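You operate a simulated robot arm through the tools that you are given. There is no shell and no other tool.

The job below is to be done with a simulated robot arm. You get a single attempt, and the scene is never put back.

TASK
Set the lamp up for reading: on, dial on HIGH, swung over the closed laptop.
Fine: close the lid before you swing the lamp over; lay the red notebook on the lid.

The check looks at the end state, three seconds after you hand in, the way a careful person would. Anything else that was tipped, shoved, dropped, spilled or broken makes it a failure. A push-on lid holds only when it is set on centred and level and pressed home; a screw cap is set on level and turned clockwise until tight.

THE ROBOT
A 6-joint arm with a three-finger gripper, fixed in place. Base frame: the origin is on the floor under the middle of its stand, x ahead of it, y to its left, z up; the work surface is at about z = 750. Readings come in mm, degrees, newtons and seconds.
It reaches about 1213 mm from its shoulder. Its first joint turns from -166.0 to 166.0 degrees. Payload 4.89 kg.
Tool frame: the origin (TCP) lies between the finger pads and is the grasp point; the fingertips stand 30 mm ahead of it; z points along the fingers, y is the line along which they close. The gripper opens to 164 mm; its body begins 125 mm behind the TCP.
Orientation is that of the tool frame in the base frame, as [roll, pitch, yaw] about the fixed x, y, z axes, in that order (R = Rz(yaw) Ry(pitch) Rx(roll)). With the fingers straight down and closing along the base's y, the tool's x points along the base's -x, its y along +y and its z along -z.

THE INTERFACE
- The arm moves only by the tool jog_arm. Its argument "rows" is a list that holds one entry, the list of rows, each a list of 7 numbers: the gripper command, from -1 (shut) to 1 (fully open), values between in proportion, then the shift along the base's x, y, z in mm, then the turn, a rotation vector about the base's x, y, z in degrees. In form: [[[gripper, tx, ty, tz, wx, wy, wz], ...]]. A call has 1 to 20 rows; each row shifts and turns the commanded pose from where the row before left it. Each row takes 0.2 s and may step no farther than 50 mm and 8.6 degrees from the row before; otherwise, or with a gripper value out of range, the whole call is refused. Where a pose cannot be reached the arm comes as near as it can. A force on the tool above 50 N (or 10 N above the force at the start of the call, whichever is more), or a blocked arm, ends the call early, and 0.2 s more pass. The fingers move at their own pace (about 108 mm/s each) and stop on an object; they squeeze with about 40 N. The grip force told is the motor's: it shows also when the fingers shut on nothing. Time passes only in rows, and 0.2 s behind the last, so rows that do not move let the fingers close. The reply holds the time, the measured pose of the TCP, the force on the tool along the base axes, the opening and the grip force, in the units named above and with some noise, with the torque about the TCP (base axes, N m) and any sound that the robot's microphone picked up.
- Cameras (640 x 400 px; columns grow to the right, rows downward): "scene" is fixed at [50.3, 499.2, 1409.3]; the picture's right is [-0.66, -0.75, 0.00], its down [-0.30, 0.26, -0.92] and it looks along [0.69, -0.60, -0.39] (base axes); focal length 286 px, centre (320, 200). "wrist" rides on the gripper at [76, -2, -152] in the tool frame; the picture's right is [0.02, 1.00, 0.00], its down [-0.88, 0.02, -0.47] and it looks along [-0.47, 0.01, 0.88] (tool axes); focal length 247 px, centre (320, 200). There is no depth. A picture from a camera that has moved, and an enlarged one, comes with that camera's place and axes in the base frame and with its lens.
- camera(camera): a new picture of that camera. No time passes.
- raise_lower(by): moves the trunk up (or, below 0, down) by that many mm; the arm rides with it, the base frame stays. It gives what a move gives, with no picture.
- inspect(camera, box): a new picture of the part [left, top, right, bottom] of that camera's present view, enlarged. No time passes.
- finish_job(): hands the job in; it is judged then, once.

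Nothing tells you positions but the pictures and the camera data. Unless the task says otherwise, let go and move clear before handing in.

The tools are called after "Emit:" by a JSON object that holds its "fn" and its "kwargs". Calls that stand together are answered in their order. jog_arm: Moves the arm, as the interface text tells. Its arguments: {"type":"object","properties":{"rows":{"type":"array","items":{"type":"array","items":{"type":"array","items":{"type":"number"}}}}},"required":["rows"]} The other tools are called the same way: raise_lower (by) moves the trunk up or down; camera (camera) takes a picture; inspect (camera, box) takes an enlarged picture of a part of a camera's view; finish_job () hands the job in.

At the start:

```text
time: 0.0
eef_pos: [538.8, 188.1, 1280.6]
ee_rot: [-179.9, 0.0, 179.9]
contact_force: [0.3, 0.0, 0.2]
ft_torque: [0.02, -0.02, -0.04]
width: 164.1
finger_force: 0.0
trunk travel left (down, up): [-75.0, 315.0]
```

scene: 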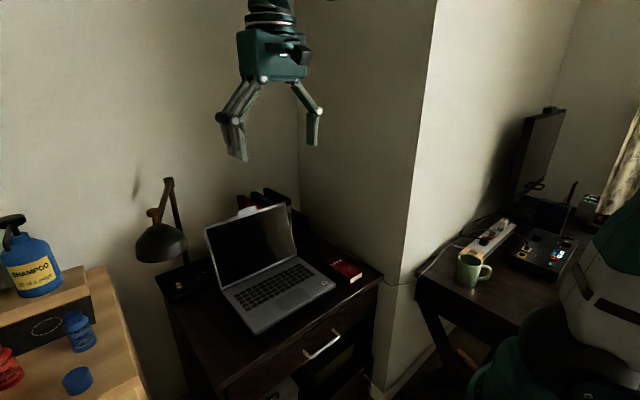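
wrist: 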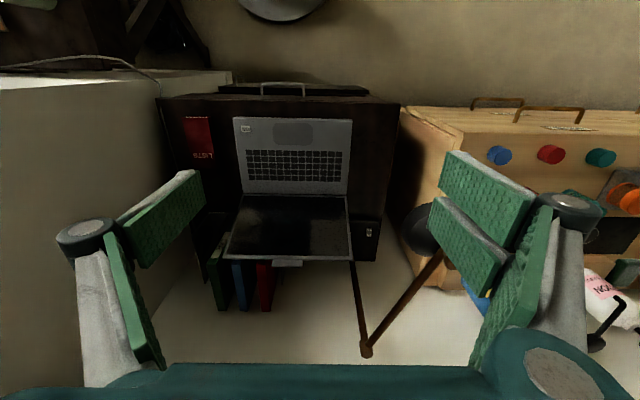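

I see a desk with an open laptop, a red notebook to its right, and a desk lamp at the left rear with a black shade. I'll look closer at each of these before moving anything.

Emit:
{"fn": "inspect", "kwargs": {"camera": "scene", "box": [120, 160, 280, 320]}}

Emit:
{"fn": "inspect", "kwargs": {"camera": "scene", "box": [190, 180, 390, 340]}}

Emit:
{"fn": "inspect", "kwargs": {"camera": "wrist", "box": [160, 80, 460, 280]}}

Emit:
{"fn": "inspect", "kwargs": {"camera": "wrist", "box": [330, 190, 460, 370]}}

```text
2.50 times, centred on (200, 240) of scene
camera zoom: at [50.3, 499.2, 1409.3], right [-0.66, -0.75, 0.0], down [-0.3, 0.26, -0.92], along [0.69, -0.6, -0.39], focal length 714 px, centre (620, 100)
```

zoom: 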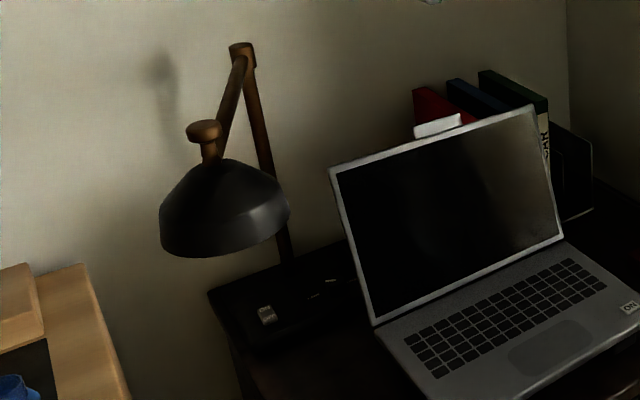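

```text
2.50 times, centred on (290, 260) of scene
camera zoom: at [50.3, 499.2, 1409.3], right [-0.66, -0.75, 0.0], down [-0.3, 0.26, -0.92], along [0.69, -0.6, -0.39], focal length 714 px, centre (395, 50)
```

zoom: 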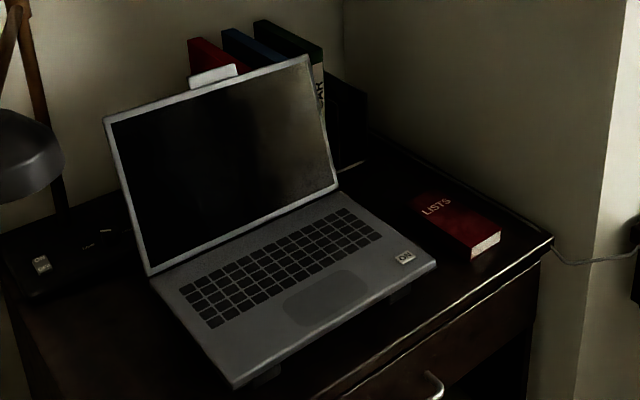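

```text
2.00 times, centred on (310, 180) of wrist
camera zoom: at [462.5, 186.2, 1432.8], right [-0.02, 1.0, 0.0], down [0.88, 0.02, 0.47], along [0.47, 0.01, -0.88], focal length 494 px, centre (340, 240)
```

zoom: 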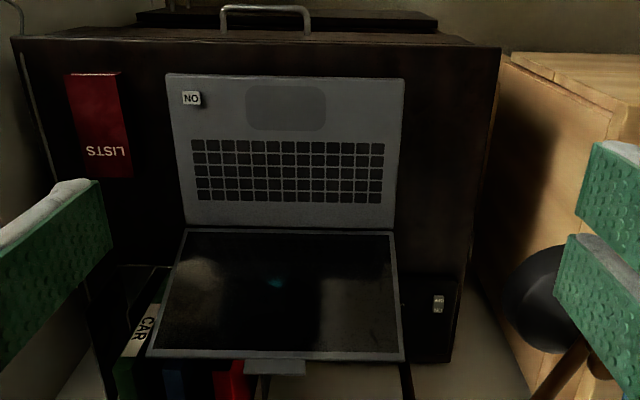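

```text
2.22 times, centred on (395, 280) of wrist
camera zoom: at [462.5, 186.2, 1432.8], right [-0.02, 1.0, 0.0], down [0.88, 0.02, 0.47], along [0.47, 0.01, -0.88], focal length 549 px, centre (153, 22)
```

zoom: 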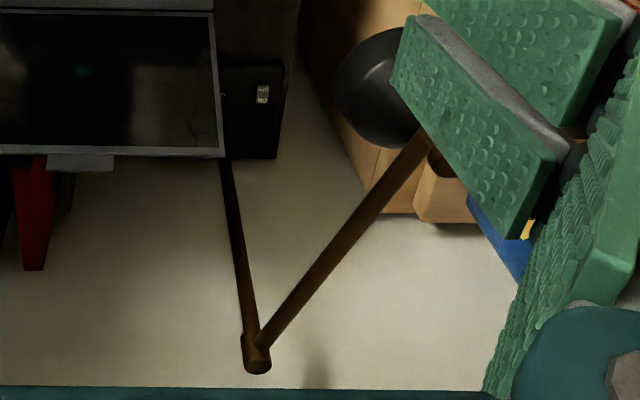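

The laptop base seems to cover about x 577–800, y −38 to 273, with its lid leaning back to about x 870, z 977. The lamp post is near (1015, 298), with the shade near (750, 398, 1030). I'll zoom in on the switch, the dial, the lid tab and the stickers.

Emit:
{"fn": "inspect", "kwargs": {"camera": "scene", "box": [165, 255, 229, 295]}}

Emit:
{"fn": "inspect", "kwargs": {"camera": "scene", "box": [220, 180, 300, 230]}}

Emit:
{"fn": "inspect", "kwargs": {"camera": "wrist", "box": [340, 200, 404, 240]}}

Emit:
{"fn": "inspect", "kwargs": {"camera": "wrist", "box": [180, 100, 276, 160]}}

Emit:
{"fn": "inspect", "kwargs": {"camera": "wrist", "box": [190, 230, 350, 330]}}

```text
10.00 times, centred on (197, 275) of scene
camera zoom: at [50.3, 499.2, 1409.3], right [-0.66, -0.75, 0.0], down [-0.3, 0.26, -0.92], along [0.69, -0.6, -0.39], focal length 2855 px, centre (1550, -550)
```

zoom: 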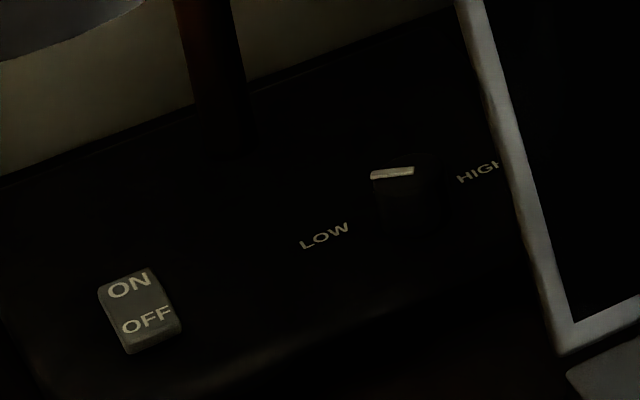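

```text
8.00 times, centred on (260, 205) of scene
camera zoom: at [50.3, 499.2, 1409.3], right [-0.66, -0.75, 0.0], down [-0.3, 0.26, -0.92], along [0.69, -0.6, -0.39], focal length 2284 px, centre (800, 160)
```

zoom: 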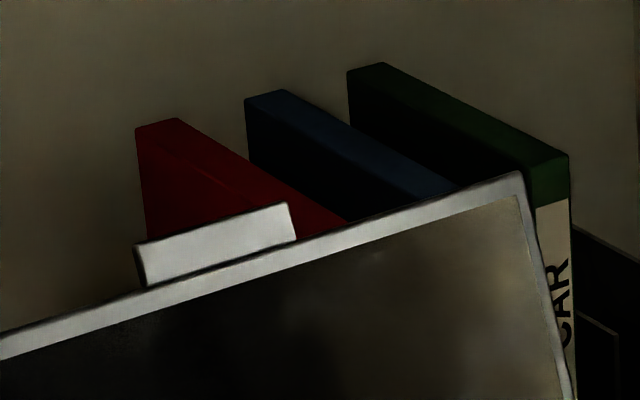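

```text
10.00 times, centred on (372, 220) of wrist
camera zoom: at [462.5, 186.2, 1432.8], right [-0.02, 1.0, 0.0], down [0.88, 0.02, 0.47], along [0.47, 0.01, -0.88], focal length 2470 px, centre (-200, 0)
```

zoom: 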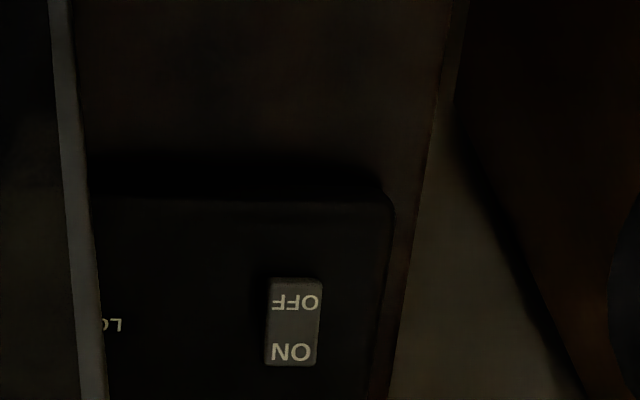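

```text
6.67 times, centred on (228, 130) of wrist
camera zoom: at [462.5, 186.2, 1432.8], right [-0.02, 1.0, 0.0], down [0.88, 0.02, 0.47], along [0.47, 0.01, -0.88], focal length 1646 px, centre (933, 667)
```

zoom: 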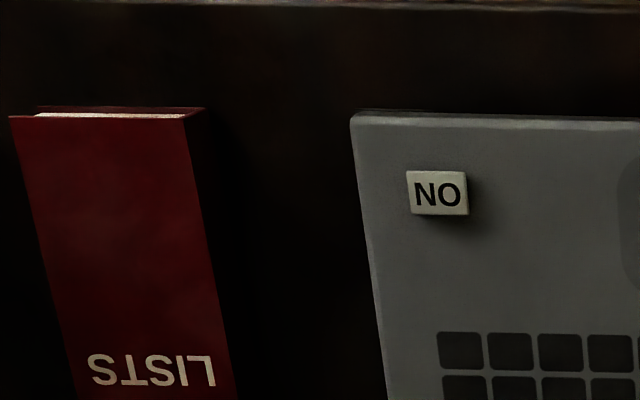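

```text
4.00 times, centred on (270, 280) of wrist
camera zoom: at [462.5, 186.2, 1432.8], right [-0.02, 1.0, 0.0], down [0.88, 0.02, 0.47], along [0.47, 0.01, -0.88], focal length 988 px, centre (520, -120)
```

zoom: 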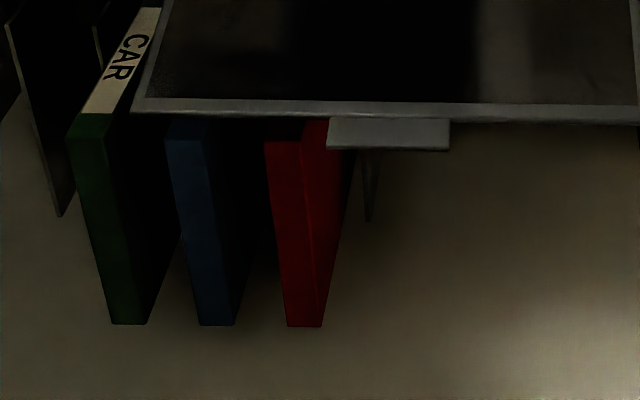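

There is an ON/OFF rocker on the lamp base, and a dial with LOW on the left and HIGH on the right. A small block marked "ON" also sits on the laptop palm rest, so I'll check that it isn't loose before shutting the lid on it.

Emit:
{"fn": "jog_arm", "kwargs": {"rows": [[[1, 6.8, -22.6, -36.7, 0, 0, 0], [1, 6.8, -22.6, -36.7, 0, 0, 0], [1, 6.8, -22.6, -36.7, 0, 0, 0], [1, 6.8, -22.6, -36.7, 0, 0, 0], [1, 6.8, -22.6, -36.7, 0, 0, 0], [1, 6.8, -22.6, -36.7, 0, 0, 0], [1, 6.8, -22.6, -36.7, 0, 0, 0], [1, 6.8, -22.6, -36.7, 0, 0, 0], [1, 0, 0, 0, 0, 0, 0]]]}}

Emit:
{"fn": "camera", "kwargs": {"camera": "wrist"}}

Emit:
{"fn": "inspect", "kwargs": {"camera": "wrist", "box": [240, 130, 400, 230]}}

Emit:
{"fn": "camera", "kwargs": {"camera": "scene"}}

```text
time: 2.0
eef_pos: [592.6, 5.7, 985.7]
ee_rot: [180.0, 0.0, -180.0]
contact_force: [-0.7, 1.3, 0.3]
ft_torque: [-0.03, 0.0, 0.02]
width: 164.0
finger_force: 0.1
trunk travel left (down, up): [-75.0, 315.0]
```

```text
taken
camera wrist: at [516.0, 5.3, 1138.2], right [-0.02, 1.0, 0.0], down [0.88, 0.02, 0.47], along [0.47, 0.01, -0.88], focal length 247 px, centre (320, 200)
```

wrist: 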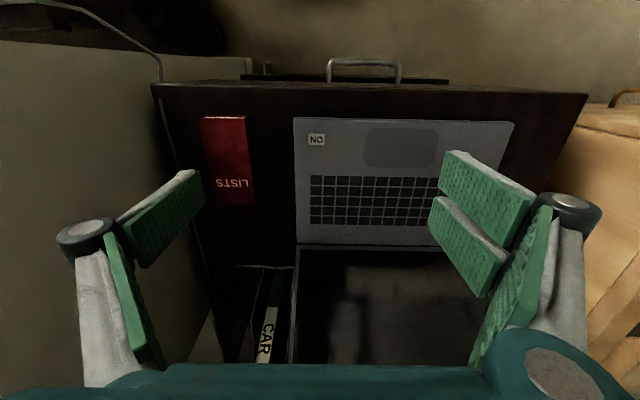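

```text
4.00 times, centred on (320, 180) of wrist
camera zoom: at [516.0, 5.3, 1138.2], right [-0.02, 1.0, 0.0], down [0.88, 0.02, 0.47], along [0.47, 0.01, -0.88], focal length 988 px, centre (320, 280)
```

zoom: 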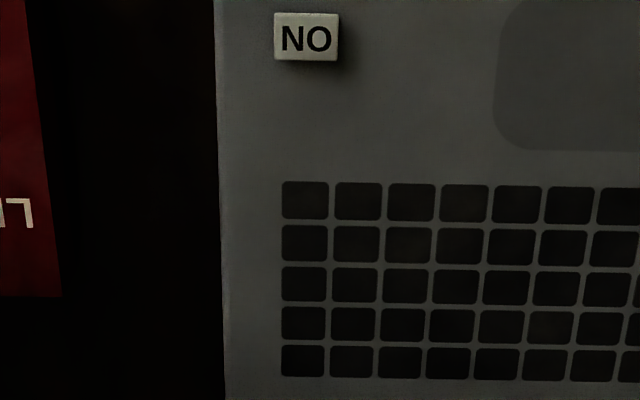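

```text
taken
```

scene: 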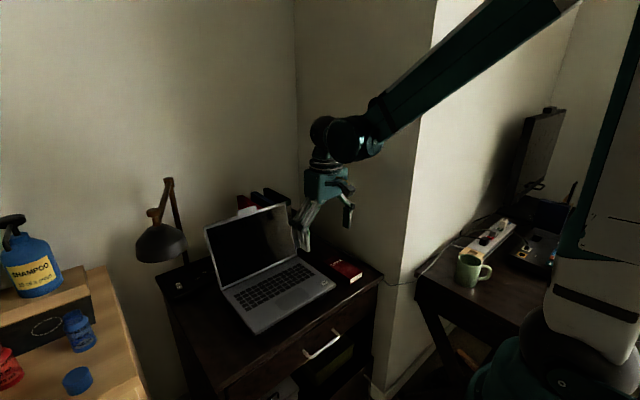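

The block lines up with the laptop's edges, so it looks like a built-in power key. I'll check it from both views before deciding.

Emit:
{"fn": "inspect", "kwargs": {"camera": "scene", "box": [300, 265, 364, 305]}}

Emit:
{"fn": "inspect", "kwargs": {"camera": "wrist", "box": [290, 115, 354, 155]}}

Emit:
{"fn": "inspect", "kwargs": {"camera": "wrist", "box": [190, 100, 286, 160]}}

```text
10.00 times, centred on (332, 285) of scene
camera zoom: at [50.3, 499.2, 1409.3], right [-0.66, -0.75, 0.0], down [-0.3, 0.26, -0.92], along [0.69, -0.6, -0.39], focal length 2855 px, centre (200, -650)
```

zoom: 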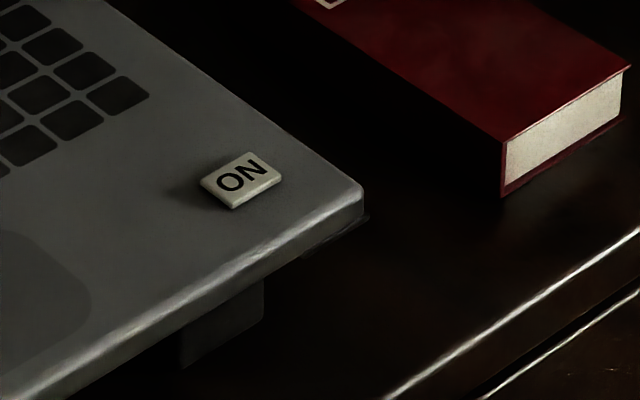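

```text
10.00 times, centred on (322, 135) of wrist
camera zoom: at [516.0, 5.3, 1138.2], right [-0.02, 1.0, 0.0], down [0.88, 0.02, 0.47], along [0.47, 0.01, -0.88], focal length 2470 px, centre (300, 850)
```

zoom: 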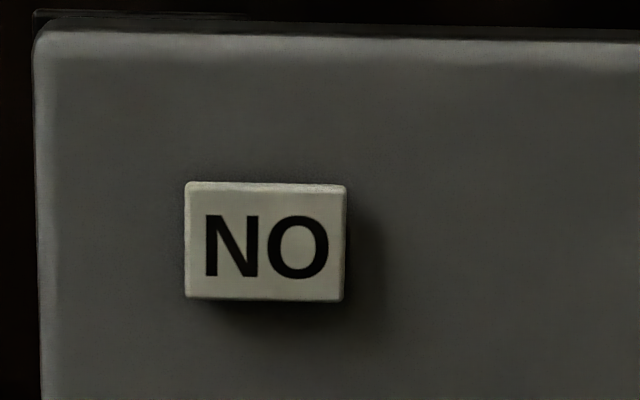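

```text
6.67 times, centred on (238, 130) of wrist
camera zoom: at [516.0, 5.3, 1138.2], right [-0.02, 1.0, 0.0], down [0.88, 0.02, 0.47], along [0.47, 0.01, -0.88], focal length 1646 px, centre (867, 667)
```

zoom: 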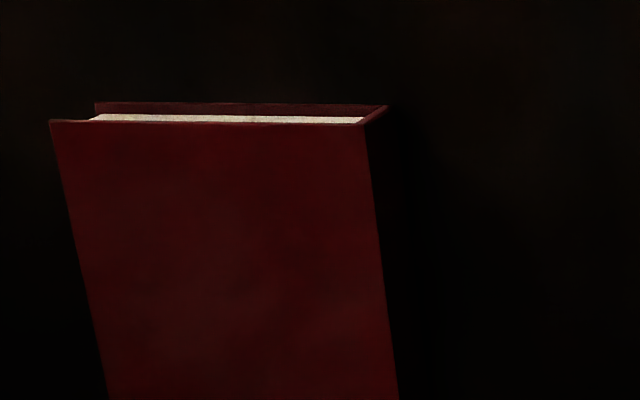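

The ON cap is thin and square to the laptop, so I take it as its built-in power key. By triangulation the laptop's top surface is at about z 799, and the lid runs from the hinge at (785, 799) to its top edge at (852, 997). I'll rise, close the fingers and check how wide the closed hand is.

Emit:
{"fn": "jog_arm", "kwargs": {"rows": [[[-1, 0, 0, 45, 0, 0, 0], [-1, 0, 10, 45, 0, 0, 0], [-1, 10, 40, 30, 0, 0, 0], [-1, 20, 40, 20, 0, 0, 0], [-1, 0, 0, 0, 0, 0, 0]]]}}

Emit:
{"fn": "inspect", "kwargs": {"camera": "scene", "box": [230, 80, 390, 180]}}

Emit:
{"fn": "camera", "kwargs": {"camera": "wrist"}}

```text
refused: row 3 steps farther than a row can; nothing moved
```

```text
4.00 times, centred on (310, 130) of scene
camera zoom: at [50.3, 499.2, 1409.3], right [-0.66, -0.75, 0.0], down [-0.3, 0.26, -0.92], along [0.69, -0.6, -0.39], focal length 1142 px, centre (360, 480)
```

zoom: 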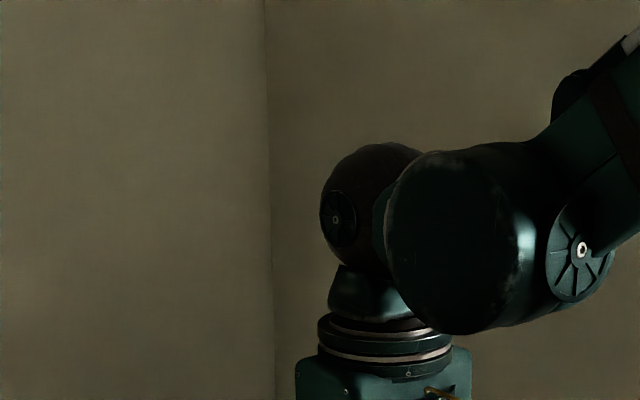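

```text
taken
camera wrist: at [516.0, 5.3, 1138.2], right [-0.02, 1.0, 0.0], down [0.88, 0.02, 0.47], along [0.47, 0.01, -0.88], focal length 247 px, centre (320, 200)
```

wrist: 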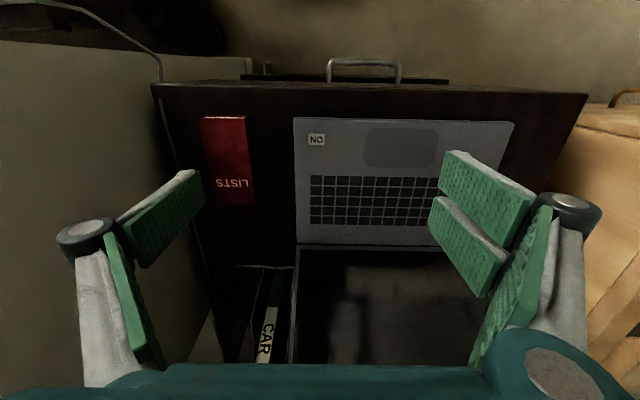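

That call was refused because one step was too long, and nothing moved. I'll rise and close again with shorter steps.

Emit:
{"fn": "jog_arm", "kwargs": {"rows": [[[-1, 0, 0, 45, 0, 0, 0], [-1, 0, 10, 45, 0, 0, 0], [-1, 10, 35, 30, 0, 0, 0], [-1, 20, 35, 20, 0, 0, 0], [-1, 0, 0, 0, 0, 0, 0]]]}}

Emit:
{"fn": "inspect", "kwargs": {"camera": "scene", "box": [230, 100, 390, 200]}}

Emit:
{"fn": "camera", "kwargs": {"camera": "wrist"}}

```text
time: 3.2
eef_pos: [622.6, 86.4, 1127.5]
ee_rot: [180.0, 0.0, -180.0]
contact_force: [-0.7, -0.4, 0.3]
ft_torque: [0.08, -0.06, -0.01]
width: 0.2
finger_force: 39.8
trunk travel left (down, up): [-75.0, 315.0]
```

```text
4.00 times, centred on (310, 150) of scene
camera zoom: at [50.3, 499.2, 1409.3], right [-0.66, -0.75, 0.0], down [-0.3, 0.26, -0.92], along [0.69, -0.6, -0.39], focal length 1142 px, centre (360, 400)
```

zoom: 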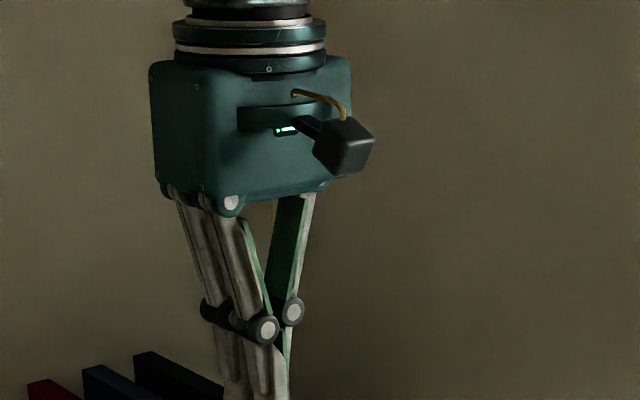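

```text
taken
camera wrist: at [547.4, 86.0, 1279.3], right [-0.02, 1.0, 0.0], down [0.88, 0.02, 0.47], along [0.47, 0.01, -0.88], focal length 247 px, centre (320, 200)
```

wrist: 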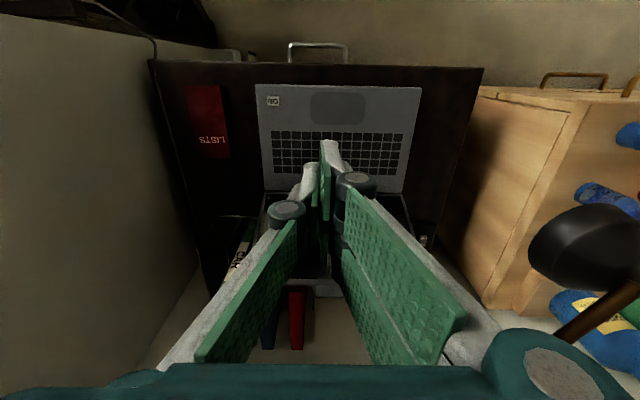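

The closed fingers are narrow, with the two-finger side toward +y. I'll go behind the lid's free left half at about (925, 185), clear of the binders and the lamp post, and stay high for now.

Emit:
{"fn": "jog_arm", "kwargs": {"rows": [[[-1, 43, 14, 0, 0, 0, 0], [-1, 43, 14, 0, 0, 0, 0], [-1, 43, 14, 0, 0, 0, 0], [-1, 43, 14, 0, 0, 0, 0], [-1, 43, 14, 0, 0, 0, 0], [-1, 43, 14, 0, 0, 0, 0], [-1, 44, 14, 0, 0, 0, 0], [-1, 0, 0, 0, 0, 0, 0]]]}}

Emit:
{"fn": "camera", "kwargs": {"camera": "scene"}}

Emit:
{"fn": "camera", "kwargs": {"camera": "wrist"}}

```text
time: 5.0
eef_pos: [923.9, 184.6, 1123.2]
ee_rot: [-180.0, 0.1, 179.9]
contact_force: [0.9, -0.4, 0.2]
ft_torque: [0.03, 0.01, 0.01]
width: 0.1
finger_force: 39.8
trunk travel left (down, up): [-75.0, 315.0]
```

```text
taken
```

scene: 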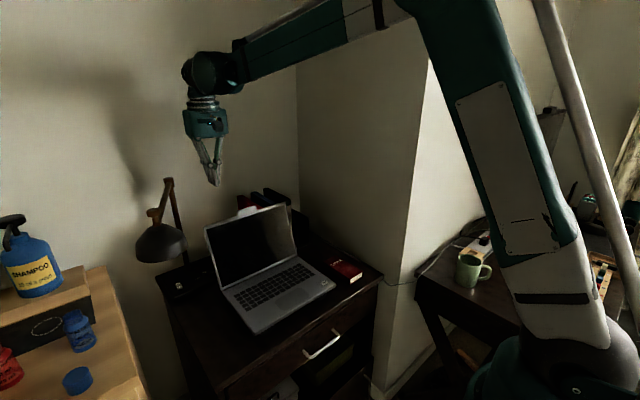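

```text
taken
camera wrist: at [848.5, 184.3, 1275.9], right [-0.02, 1.0, 0.0], down [0.88, 0.02, 0.47], along [0.47, 0.01, -0.88], focal length 247 px, centre (320, 200)
```

wrist: 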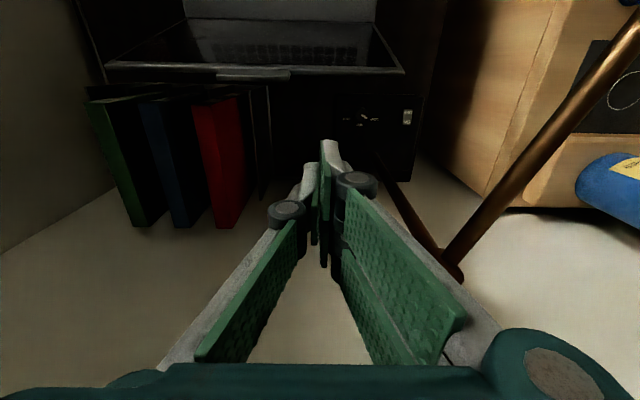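

From here the lamp base and dial can be seen behind the lid. I'll zoom in on them.

Emit:
{"fn": "inspect", "kwargs": {"camera": "wrist", "box": [330, 85, 430, 150]}}

Emit:
{"fn": "inspect", "kwargs": {"camera": "wrist", "box": [80, 50, 420, 250]}}

Emit:
{"fn": "inspect", "kwargs": {"camera": "scene", "box": [120, 80, 320, 240]}}

```text
6.15 times, centred on (380, 118) of wrist
camera zoom: at [848.5, 184.3, 1275.9], right [-0.02, 1.0, 0.0], down [0.88, 0.02, 0.47], along [0.47, 0.01, -0.88], focal length 1520 px, centre (-49, 708)
```

zoom: 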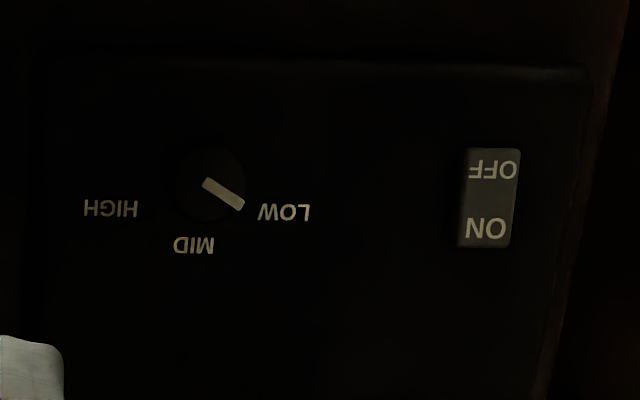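

```text
1.88 times, centred on (250, 150) of wrist
camera zoom: at [848.5, 184.3, 1275.9], right [-0.02, 1.0, 0.0], down [0.88, 0.02, 0.47], along [0.47, 0.01, -0.88], focal length 465 px, centre (452, 294)
```

zoom: 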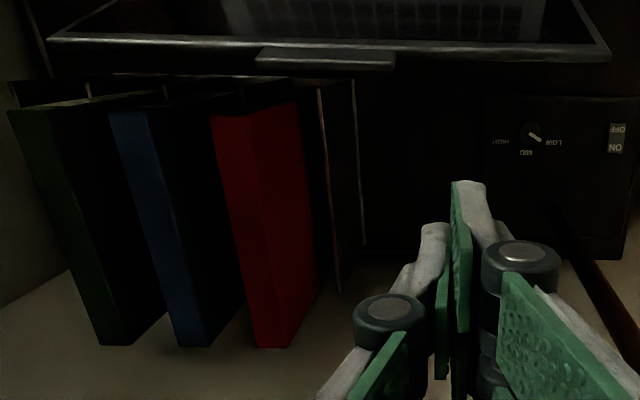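

```text
2.50 times, centred on (220, 160) of scene
camera zoom: at [50.3, 499.2, 1409.3], right [-0.66, -0.75, 0.0], down [-0.3, 0.26, -0.92], along [0.69, -0.6, -0.39], focal length 714 px, centre (570, 300)
```

zoom: 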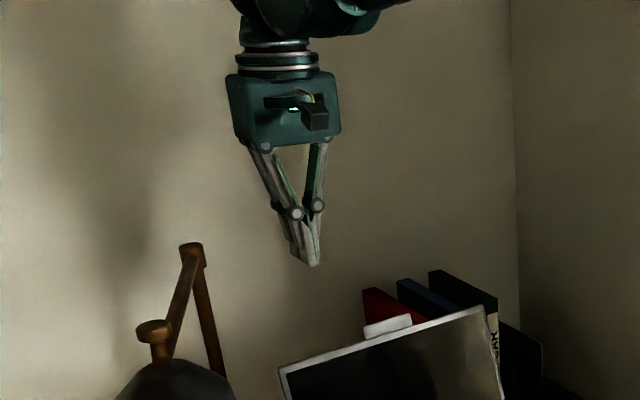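

The base is readable now: the dial is at about (924, 263) with its pointer on LOW, MID and HIGH lie further clockwise seen from above, and the rocker is near (927, 351). I'll lower the closed fingers behind the lid and nudge forward until they touch it.

Emit:
{"fn": "jog_arm", "kwargs": {"rows": [[[-1, 0, 0, -42, 0, 0, 0], [-1, 0, 0, -42, 0, 0, 0], [-1, 0, 0, -36, 0, 0, 0], [-1, 0, 0, 0, 0, 0, 0]]]}}

Emit:
{"fn": "inspect", "kwargs": {"camera": "scene", "box": [160, 120, 320, 220]}}

Emit:
{"fn": "camera", "kwargs": {"camera": "wrist"}}

```text
time: 6.0
eef_pos: [925.9, 184.8, 1004.9]
ee_rot: [-179.9, 0.1, 179.9]
contact_force: [0.5, -1.1, -0.5]
ft_torque: [-0.02, 0.02, -0.02]
width: 0.3
finger_force: 40.0
trunk travel left (down, up): [-75.0, 315.0]
```

```text
4.00 times, centred on (240, 170) of scene
camera zoom: at [50.3, 499.2, 1409.3], right [-0.66, -0.75, 0.0], down [-0.3, 0.26, -0.92], along [0.69, -0.6, -0.39], focal length 1142 px, centre (640, 320)
```

zoom: 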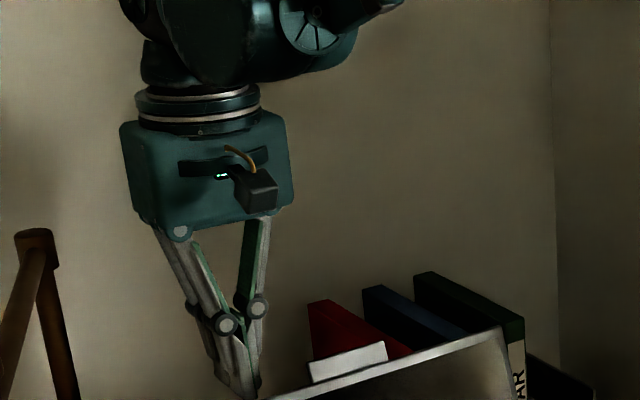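

```text
taken
camera wrist: at [849.6, 183.1, 1157.3], right [-0.02, 1.0, 0.0], down [0.88, 0.02, 0.47], along [0.47, 0.01, -0.88], focal length 247 px, centre (320, 200)
```

wrist: 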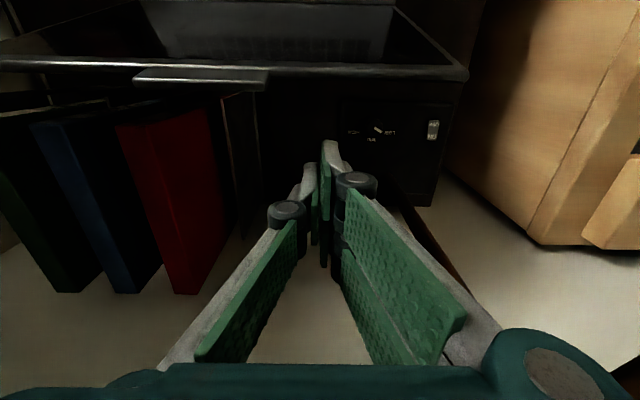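

The fingertips are behind the lid with about 23 mm of overlap. I'll lower a little more and ease forward to find contact.

Emit:
{"fn": "jog_arm", "kwargs": {"rows": [[[-1, 0, 0, -15, 0, 0, 0], [-1, -10, 0, 0, 0, 0, 0], [-1, -10, 0, 0, 0, 0, 0], [-1, -10, 0, 0, 0, 0, 0], [-1, -10, 0, 0, 0, 0, 0], [-1, 0, 0, 0, 0, 0, 0]]]}}

Emit:
{"fn": "inspect", "kwargs": {"camera": "scene", "box": [160, 150, 320, 250]}}

Emit:
{"fn": "camera", "kwargs": {"camera": "wrist"}}

```text
time: 7.4
eef_pos: [883.3, 184.6, 991.9]
ee_rot: [-180.0, 0.1, -179.9]
contact_force: [0.2, -0.3, -0.3]
ft_torque: [-0.01, 0.02, 0.0]
width: 0.0
finger_force: 39.9
trunk travel left (down, up): [-75.0, 315.0]
```

```text
4.00 times, centred on (240, 200) of scene
camera zoom: at [50.3, 499.2, 1409.3], right [-0.66, -0.75, 0.0], down [-0.3, 0.26, -0.92], along [0.69, -0.6, -0.39], focal length 1142 px, centre (640, 200)
```

zoom: 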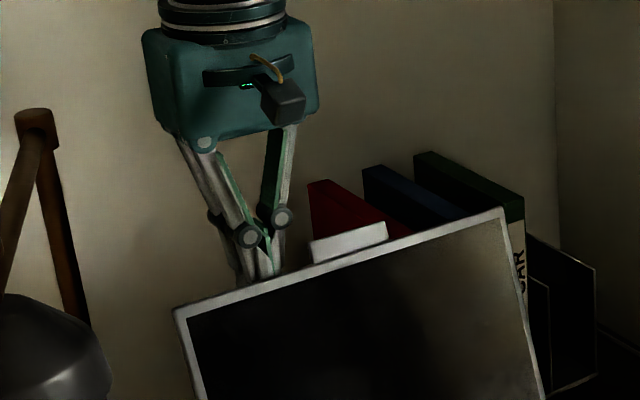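

```text
taken
camera wrist: at [808.5, 183.1, 1143.8], right [-0.02, 1.0, 0.0], down [0.88, 0.02, 0.47], along [0.47, 0.01, -0.88], focal length 247 px, centre (320, 200)
```

wrist: 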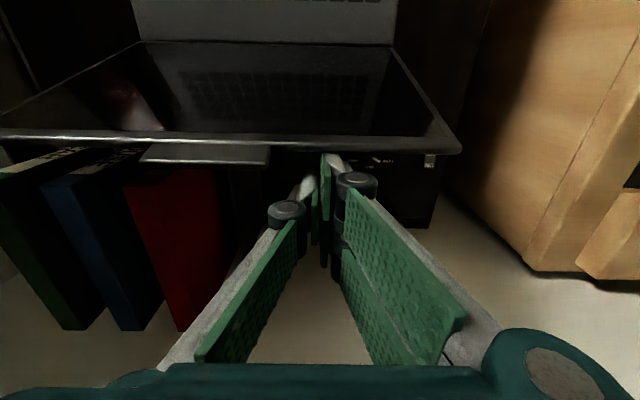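

Contact is close. I'll keep easing forward.

Emit:
{"fn": "jog_arm", "kwargs": {"rows": [[[-1, -8, 0, 0, 0, 0, 0], [-1, -8, 0, 0, 0, 0, 0], [-1, -8, 0, 0, 0, 0, 0], [-1, -8, 0, 0, 0, 0, 0], [-1, -8, 0, 0, 0, 0, 0], [-1, 0, 0, 0, 0, 0, 0]]]}}

Emit:
{"fn": "inspect", "kwargs": {"camera": "scene", "box": [160, 150, 320, 250]}}

Emit:
{"fn": "camera", "kwargs": {"camera": "wrist"}}

```text
time: 8.8
eef_pos: [845.7, 183.8, 993.3]
ee_rot: [180.0, 0.0, 179.9]
contact_force: [0.6, 0.1, -0.6]
ft_torque: [0.02, 0.0, -0.03]
width: 0.2
finger_force: 39.7
trunk travel left (down, up): [-75.0, 315.0]
```

```text
4.00 times, centred on (240, 200) of scene
camera zoom: at [50.3, 499.2, 1409.3], right [-0.66, -0.75, 0.0], down [-0.3, 0.26, -0.92], along [0.69, -0.6, -0.39], focal length 1142 px, centre (640, 200)
```

zoom: 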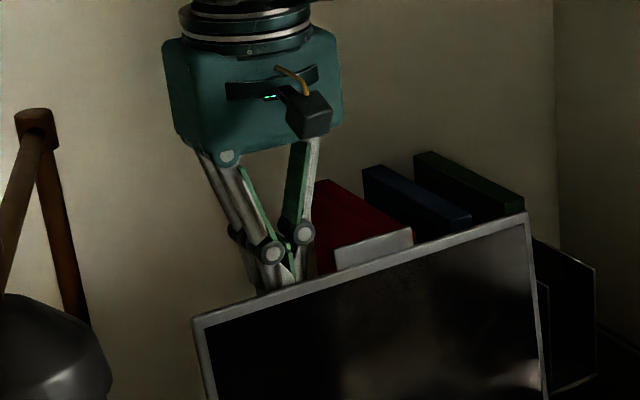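

```text
taken
camera wrist: at [768.2, 183.0, 1144.5], right [-0.02, 1.0, 0.0], down [0.88, 0.02, 0.47], along [0.47, 0.01, -0.88], focal length 247 px, centre (320, 200)
```

wrist: 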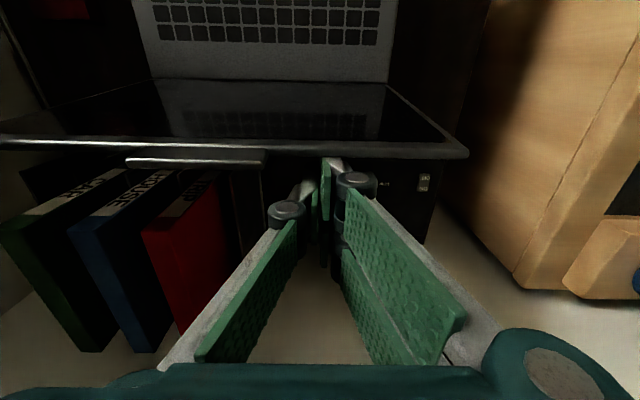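

The lid follows with hardly any force, and it's now near vertical. I'll keep pushing forward, still at moderate speed.

Emit:
{"fn": "jog_arm", "kwargs": {"rows": [[[-1, -10, 0, 0, 0, 0, 0], [-1, -10, 0, 0, 0, 0, 0], [-1, -10, 0, 0, 0, 0, 0], [-1, -10, 0, 0, 0, 0, 0], [-1, -10, 0, 0, 0, 0, 0], [-1, -10, 0, 0, 0, 0, 0], [-1, 0, 0, 0, 0, 0, 0]]]}}

Emit:
{"fn": "camera", "kwargs": {"camera": "scene"}}

Emit:
{"fn": "camera", "kwargs": {"camera": "wrist"}}

```text
time: 10.4
eef_pos: [783.3, 183.8, 991.3]
ee_rot: [180.0, 0.0, -180.0]
contact_force: [-0.4, -0.2, 0.4]
ft_torque: [0.01, 0.01, -0.05]
width: 0.0
finger_force: 40.2
trunk travel left (down, up): [-75.0, 315.0]
```

```text
taken
```

scene: 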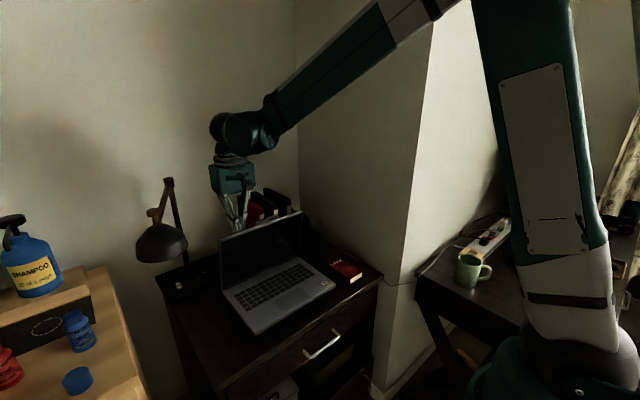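

```text
taken
camera wrist: at [708.1, 183.4, 1143.4], right [-0.02, 1.0, 0.0], down [0.88, 0.02, 0.47], along [0.47, 0.01, -0.88], focal length 247 px, centre (320, 200)
```

wrist: 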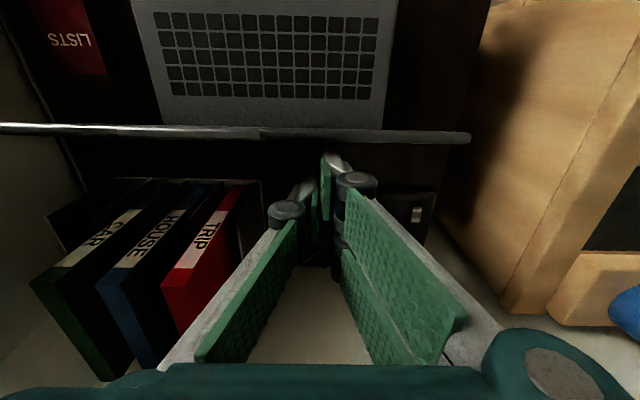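

The lid is just past vertical and holding there. I'll follow the arc down, pushing forward and lowering together.

Emit:
{"fn": "jog_arm", "kwargs": {"rows": [[[-1, -12, 0, 0, 0, 0, 0], [-1, -12, 0, 0, 0, 0, 0], [-1, -12, 0, 0, 0, 0, 0], [-1, -12, 0, -2, 0, 0, 0], [-1, -12, 0, -6, 0, 0, 0], [-1, -8, 0, -8, 0, 0, 0], [-1, -8, 0, -10, 0, 0, 0], [-1, 0, 0, 0, 0, 0, 0]]]}}

Emit:
{"fn": "camera", "kwargs": {"camera": "scene"}}

Emit:
{"fn": "camera", "kwargs": {"camera": "wrist"}}

```text
time: 12.2
eef_pos: [707.8, 183.8, 966.3]
ee_rot: [-179.9, -0.1, 179.9]
contact_force: [-0.2, -0.8, -0.3]
ft_torque: [0.03, 0.01, 0.0]
width: 0.1
finger_force: 39.9
trunk travel left (down, up): [-75.0, 315.0]
```

```text
taken
```

scene: 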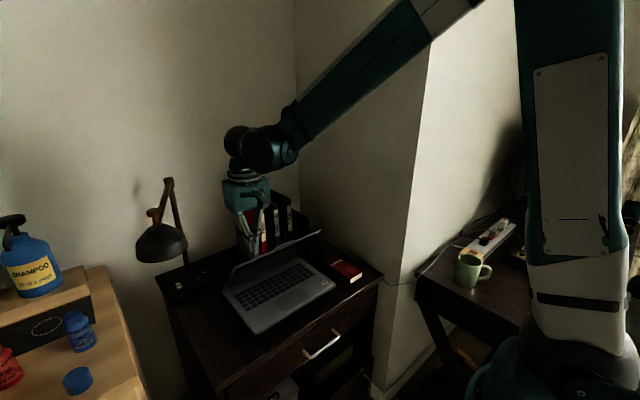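

```text
taken
camera wrist: at [631.8, 182.7, 1118.7], right [-0.02, 1.0, 0.0], down [0.88, 0.02, 0.47], along [0.47, 0.01, -0.88], focal length 247 px, centre (320, 200)
```

wrist: 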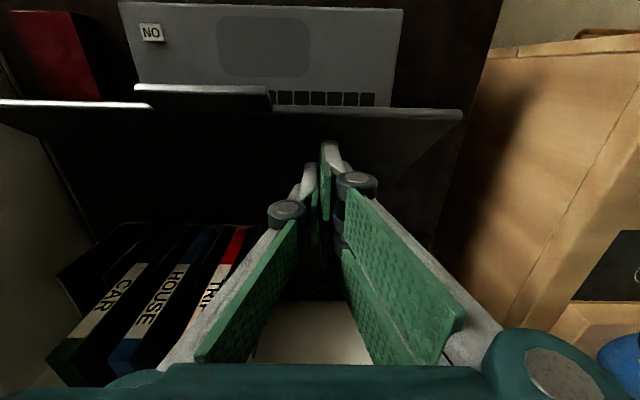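

The lid is at about 55° and still following. I'll continue down the arc.

Emit:
{"fn": "jog_arm", "kwargs": {"rows": [[[-1, -10, 0, -7, 0, 0, 0], [-1, -10, 0, -7, 0, 0, 0], [-1, -10, 0, -7, 0, 0, 0], [-1, -6, 0, -9, 0, 0, 0], [-1, -6, 0, -9, 0, 0, 0], [-1, -6, 0, -9, 0, 0, 0], [-1, -4, 0, -9, 0, 0, 0], [-1, -4, 0, -9, 0, 0, 0], [-1, -4, 0, -9, 0, 0, 0], [-1, 0, 0, 0, 0, 0, 0]]]}}

Emit:
{"fn": "camera", "kwargs": {"camera": "scene"}}

Emit:
{"fn": "camera", "kwargs": {"camera": "wrist"}}

```text
time: 14.4
eef_pos: [648.2, 184.1, 891.7]
ee_rot: [-179.9, 0.0, -180.0]
contact_force: [0.2, 0.2, -0.2]
ft_torque: [0.0, 0.0, 0.02]
width: 0.0
finger_force: 39.2
trunk travel left (down, up): [-75.0, 315.0]
```

```text
taken
```

scene: 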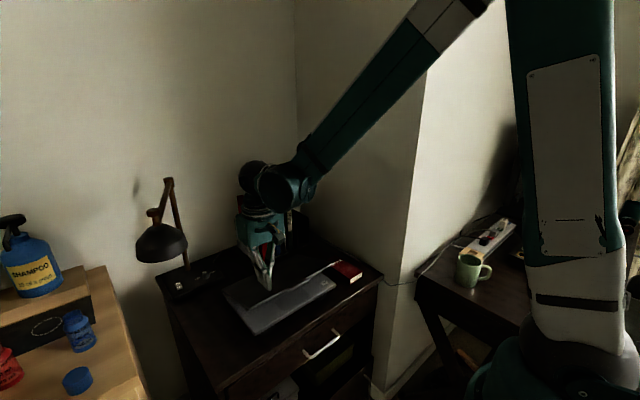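

```text
taken
camera wrist: at [573.3, 182.4, 1043.3], right [-0.02, 1.0, 0.0], down [0.88, 0.02, 0.47], along [0.47, 0.01, -0.88], focal length 247 px, centre (320, 200)
```

wrist: 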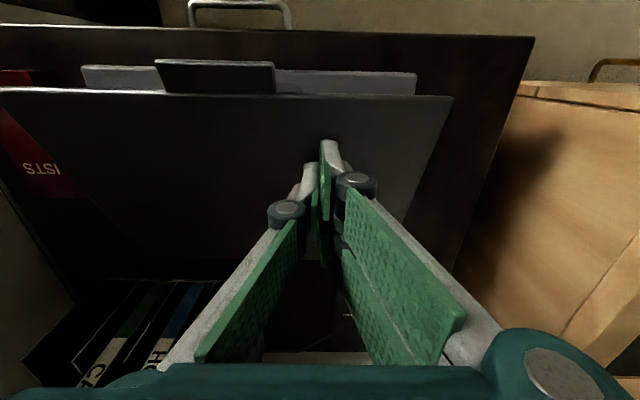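

The lid is at about 20°. I'll press it down gently toward shut.

Emit:
{"fn": "jog_arm", "kwargs": {"rows": [[[-1, -3, 0, -9, 0, 0, 0], [-1, -3, 0, -9, 0, 0, 0], [-1, -2, 0, -9, 0, 0, 0], [-1, -2, 0, -8, 0, 0, 0], [-1, 0, 0, -7, 0, 0, 0], [-1, 0, 0, -5, 0, 0, 0], [-1, 0, 0, 0, 0, 0, 0]]]}}

Emit:
{"fn": "camera", "kwargs": {"camera": "wrist"}}

Emit:
{"fn": "inspect", "kwargs": {"camera": "scene", "box": [190, 240, 390, 360]}}

```text
time: 16.0
eef_pos: [638.0, 184.1, 845.0]
ee_rot: [179.9, 0.0, -179.9]
contact_force: [-0.7, 0.0, 1.1]
ft_torque: [0.02, 0.01, 0.0]
width: 0.1
finger_force: 40.2
trunk travel left (down, up): [-75.0, 315.0]
```

```text
taken
camera wrist: at [563.3, 183.3, 996.1], right [-0.02, 1.0, 0.0], down [0.88, 0.02, 0.47], along [0.47, 0.01, -0.88], focal length 247 px, centre (320, 200)
```

wrist: 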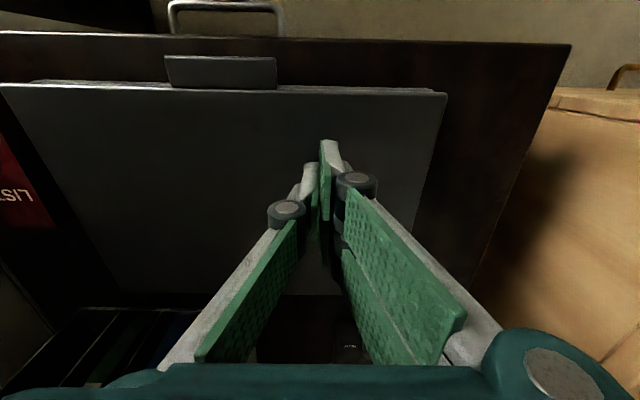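

```text
3.20 times, centred on (290, 300) of scene
camera zoom: at [50.3, 499.2, 1409.3], right [-0.66, -0.75, 0.0], down [-0.3, 0.26, -0.92], along [0.69, -0.6, -0.39], focal length 914 px, centre (416, -120)
```

zoom: 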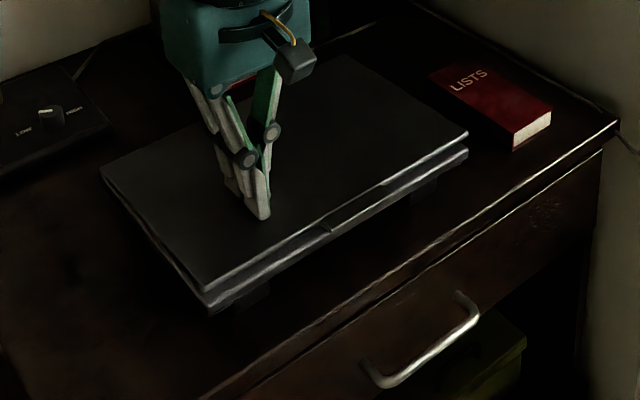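

Nearly shut, with a small gap left at the front edge. I'll press a few millimetres more and watch the force.

Emit:
{"fn": "jog_arm", "kwargs": {"rows": [[[-1, 0, 0, -3, 0, 0, 0], [-1, 0, 0, -3, 0, 0, 0], [-1, 0, 0, -2, 0, 0, 0], [-1, 0, 0, 0, 0, 0, 0]]]}}

Emit:
{"fn": "inspect", "kwargs": {"camera": "scene", "box": [190, 240, 390, 360]}}

```text
time: 17.0
eef_pos: [638.1, 183.5, 835.7]
ee_rot: [179.9, 0.1, -179.9]
contact_force: [-0.2, -1.2, 0.2]
ft_torque: [0.0, -0.02, -0.01]
width: 0.0
finger_force: 39.9
trunk travel left (down, up): [-75.0, 315.0]
```

```text
3.20 times, centred on (290, 300) of scene
camera zoom: at [50.3, 499.2, 1409.3], right [-0.66, -0.75, 0.0], down [-0.3, 0.26, -0.92], along [0.69, -0.6, -0.39], focal length 914 px, centre (416, -120)
```

zoom: 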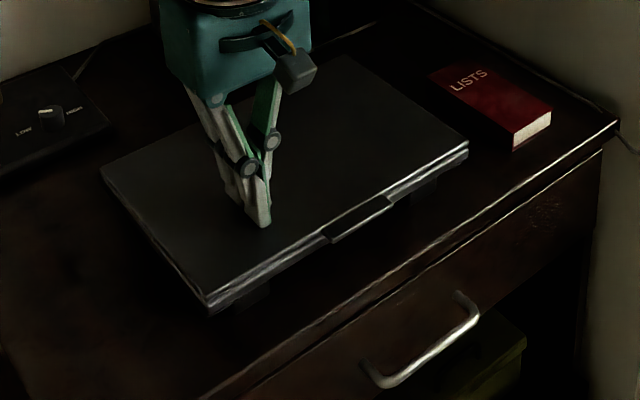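

It's almost flush. I'll press a little more until I feel the stop.

Emit:
{"fn": "jog_arm", "kwargs": {"rows": [[[-1, 0, 0, -2, 0, 0, 0], [-1, 0, 0, -2, 0, 0, 0], [-1, 0, 0, 0, 0, 0, 0]]]}}

Emit:
{"fn": "inspect", "kwargs": {"camera": "scene", "box": [230, 270, 350, 340]}}

```text
time: 17.8
eef_pos: [638.6, 185.1, 832.8]
ee_rot: [-180.0, 0.0, -179.9]
contact_force: [6.6, 1.2, 35.0]
ft_torque: [0.1, -0.32, 0.07]
width: 6.1
finger_force: 40.7
trunk travel left (down, up): [-75.0, 315.0]
```

```text
5.33 times, centred on (290, 305) of scene
camera zoom: at [50.3, 499.2, 1409.3], right [-0.66, -0.75, 0.0], down [-0.3, 0.26, -0.92], along [0.69, -0.6, -0.39], focal length 1523 px, centre (480, -360)
```

zoom: 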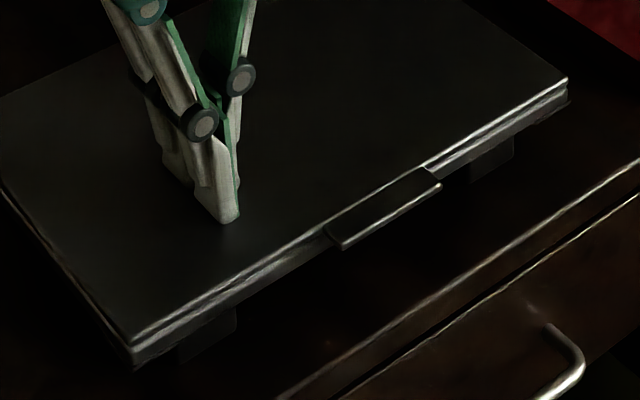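

I felt a firm stop at 35 N, so the lid is shut, with its top at about z 803. I'll lift off and check it.

Emit:
{"fn": "jog_arm", "kwargs": {"rows": [[[-1, 0, 0, 10, 0, 0, 0], [-1, 0, -20, 40, 0, 0, 0], [-1, -20, -20, 40, 0, 0, 0], [-1, -20, -20, 40, 0, 0, 0], [-1, 0, 0, 45, 0, 0, 0], [-1, 0, 0, 45, 0, 0, 0], [-1, 0, 0, 0, 0, 0, 0]]]}}

Emit:
{"fn": "camera", "kwargs": {"camera": "scene"}}

Emit:
{"fn": "inspect", "kwargs": {"camera": "scene", "box": [210, 230, 390, 340]}}

Emit:
{"fn": "camera", "kwargs": {"camera": "wrist"}}

```text
time: 19.4
eef_pos: [595.0, 124.9, 1053.3]
ee_rot: [179.9, 0.0, -180.0]
contact_force: [-1.1, -0.5, -0.1]
ft_torque: [-0.02, -0.05, -0.01]
width: 0.2
finger_force: 40.2
trunk travel left (down, up): [-75.0, 315.0]
```

```text
taken
```

scene: 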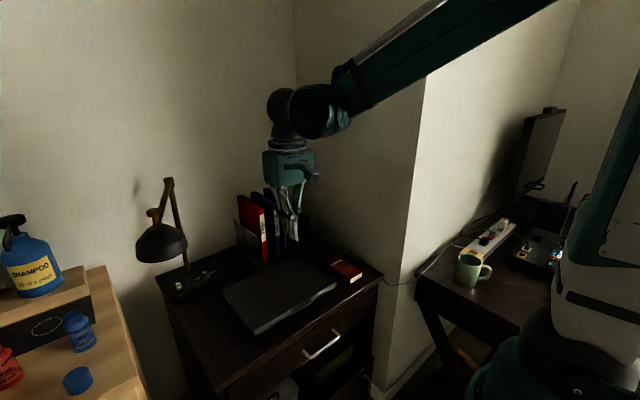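

```text
3.56 times, centred on (300, 285) of scene
camera zoom: at [50.3, 499.2, 1409.3], right [-0.66, -0.75, 0.0], down [-0.3, 0.26, -0.92], along [0.69, -0.6, -0.39], focal length 1015 px, centre (391, -102)
```

zoom: 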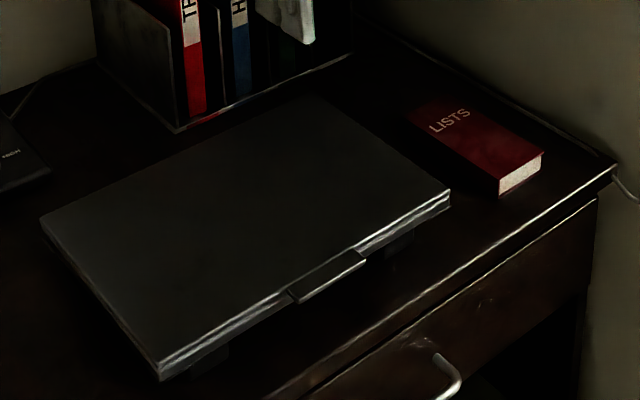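

```text
taken
camera wrist: at [520.3, 122.8, 1204.9], right [-0.02, 1.0, 0.0], down [0.88, 0.02, 0.47], along [0.47, 0.01, -0.88], focal length 247 px, centre (320, 200)
```

wrist: 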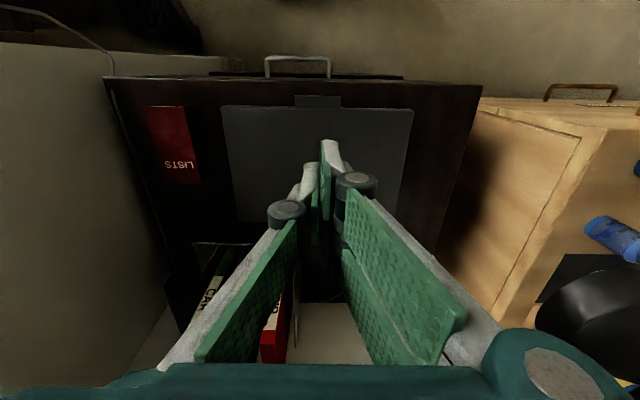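

The lid is closed and nothing else has moved. Next is the red notebook, roughly centred at (652, −140) and about 139 × 72 mm. I'll half-open the hand and hover above it to refine its position and the gap to the wall.

Emit:
{"fn": "jog_arm", "kwargs": {"rows": [[[0.12, 8, -37.5, -10, 0, 0, 0], [0.12, 8, -37.5, -10, 0, 0, 0], [0.12, 8, -37.5, -10, 0, 0, 0], [0.12, 8, -37.5, -10, 0, 0, 0], [0.12, 8, -37.5, -10, 0, 0, 0], [0.12, 8, -37.5, -10, 0, 0, 0], [0.12, 9, -40, -13, 0, 0, 0], [0.12, 0, 0, 0, 0, 0, 0]]]}}

Emit:
{"fn": "camera", "kwargs": {"camera": "wrist"}}

Emit:
{"fn": "camera", "kwargs": {"camera": "scene"}}

```text
time: 21.2
eef_pos: [652.9, -143.8, 979.7]
ee_rot: [-180.0, 0.0, -180.0]
contact_force: [0.4, 0.8, 0.4]
ft_torque: [-0.11, -0.03, -0.01]
width: 91.9
finger_force: 0.0
trunk travel left (down, up): [-75.0, 315.0]
```

```text
taken
camera wrist: at [577.3, -144.4, 1130.6], right [-0.02, 1.0, 0.0], down [0.88, 0.02, 0.47], along [0.47, 0.01, -0.88], focal length 247 px, centre (320, 200)
```

wrist: 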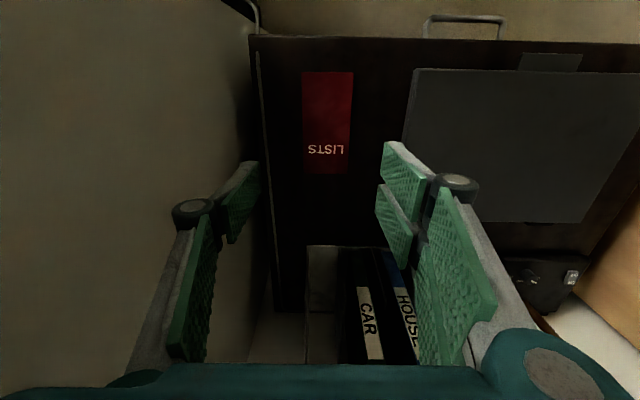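

```text
taken
```

scene: 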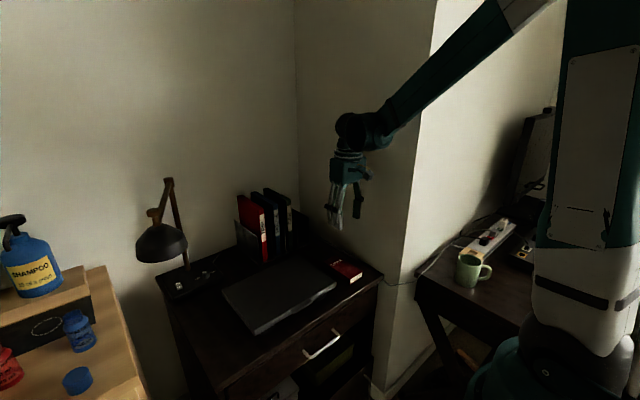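

From here the notebook centre looks nearer y −132. I'll zoom in for accurate corners.

Emit:
{"fn": "inspect", "kwargs": {"camera": "wrist", "box": [230, 50, 410, 190]}}

Emit:
{"fn": "inspect", "kwargs": {"camera": "scene", "box": [300, 180, 400, 300]}}

```text
2.86 times, centred on (320, 120) of wrist
camera zoom: at [577.3, -144.4, 1130.6], right [-0.02, 1.0, 0.0], down [0.88, 0.02, 0.47], along [0.47, 0.01, -0.88], focal length 706 px, centre (320, 429)
```

zoom: 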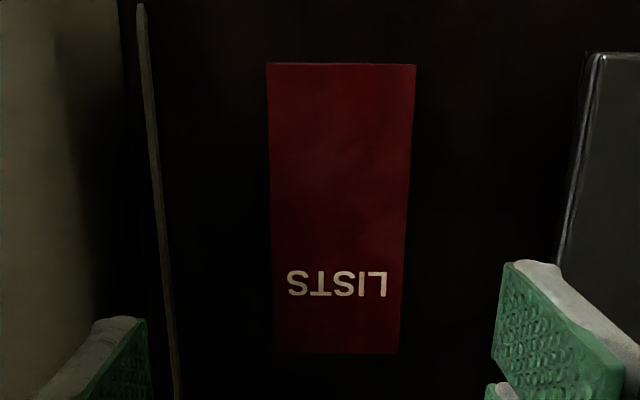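

```text
3.33 times, centred on (350, 240) of scene
camera zoom: at [50.3, 499.2, 1409.3], right [-0.66, -0.75, 0.0], down [-0.3, 0.26, -0.92], along [0.69, -0.6, -0.39], focal length 952 px, centre (220, 67)
```

zoom: 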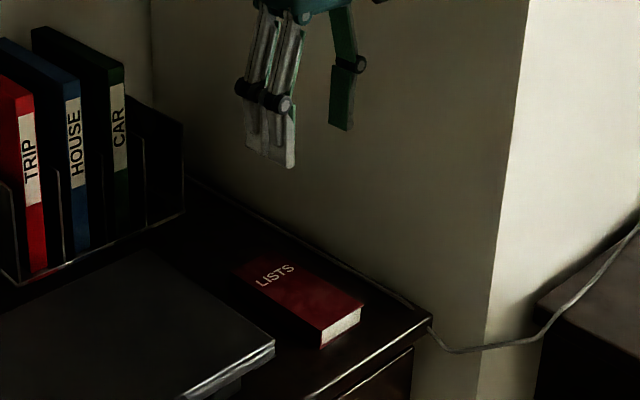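

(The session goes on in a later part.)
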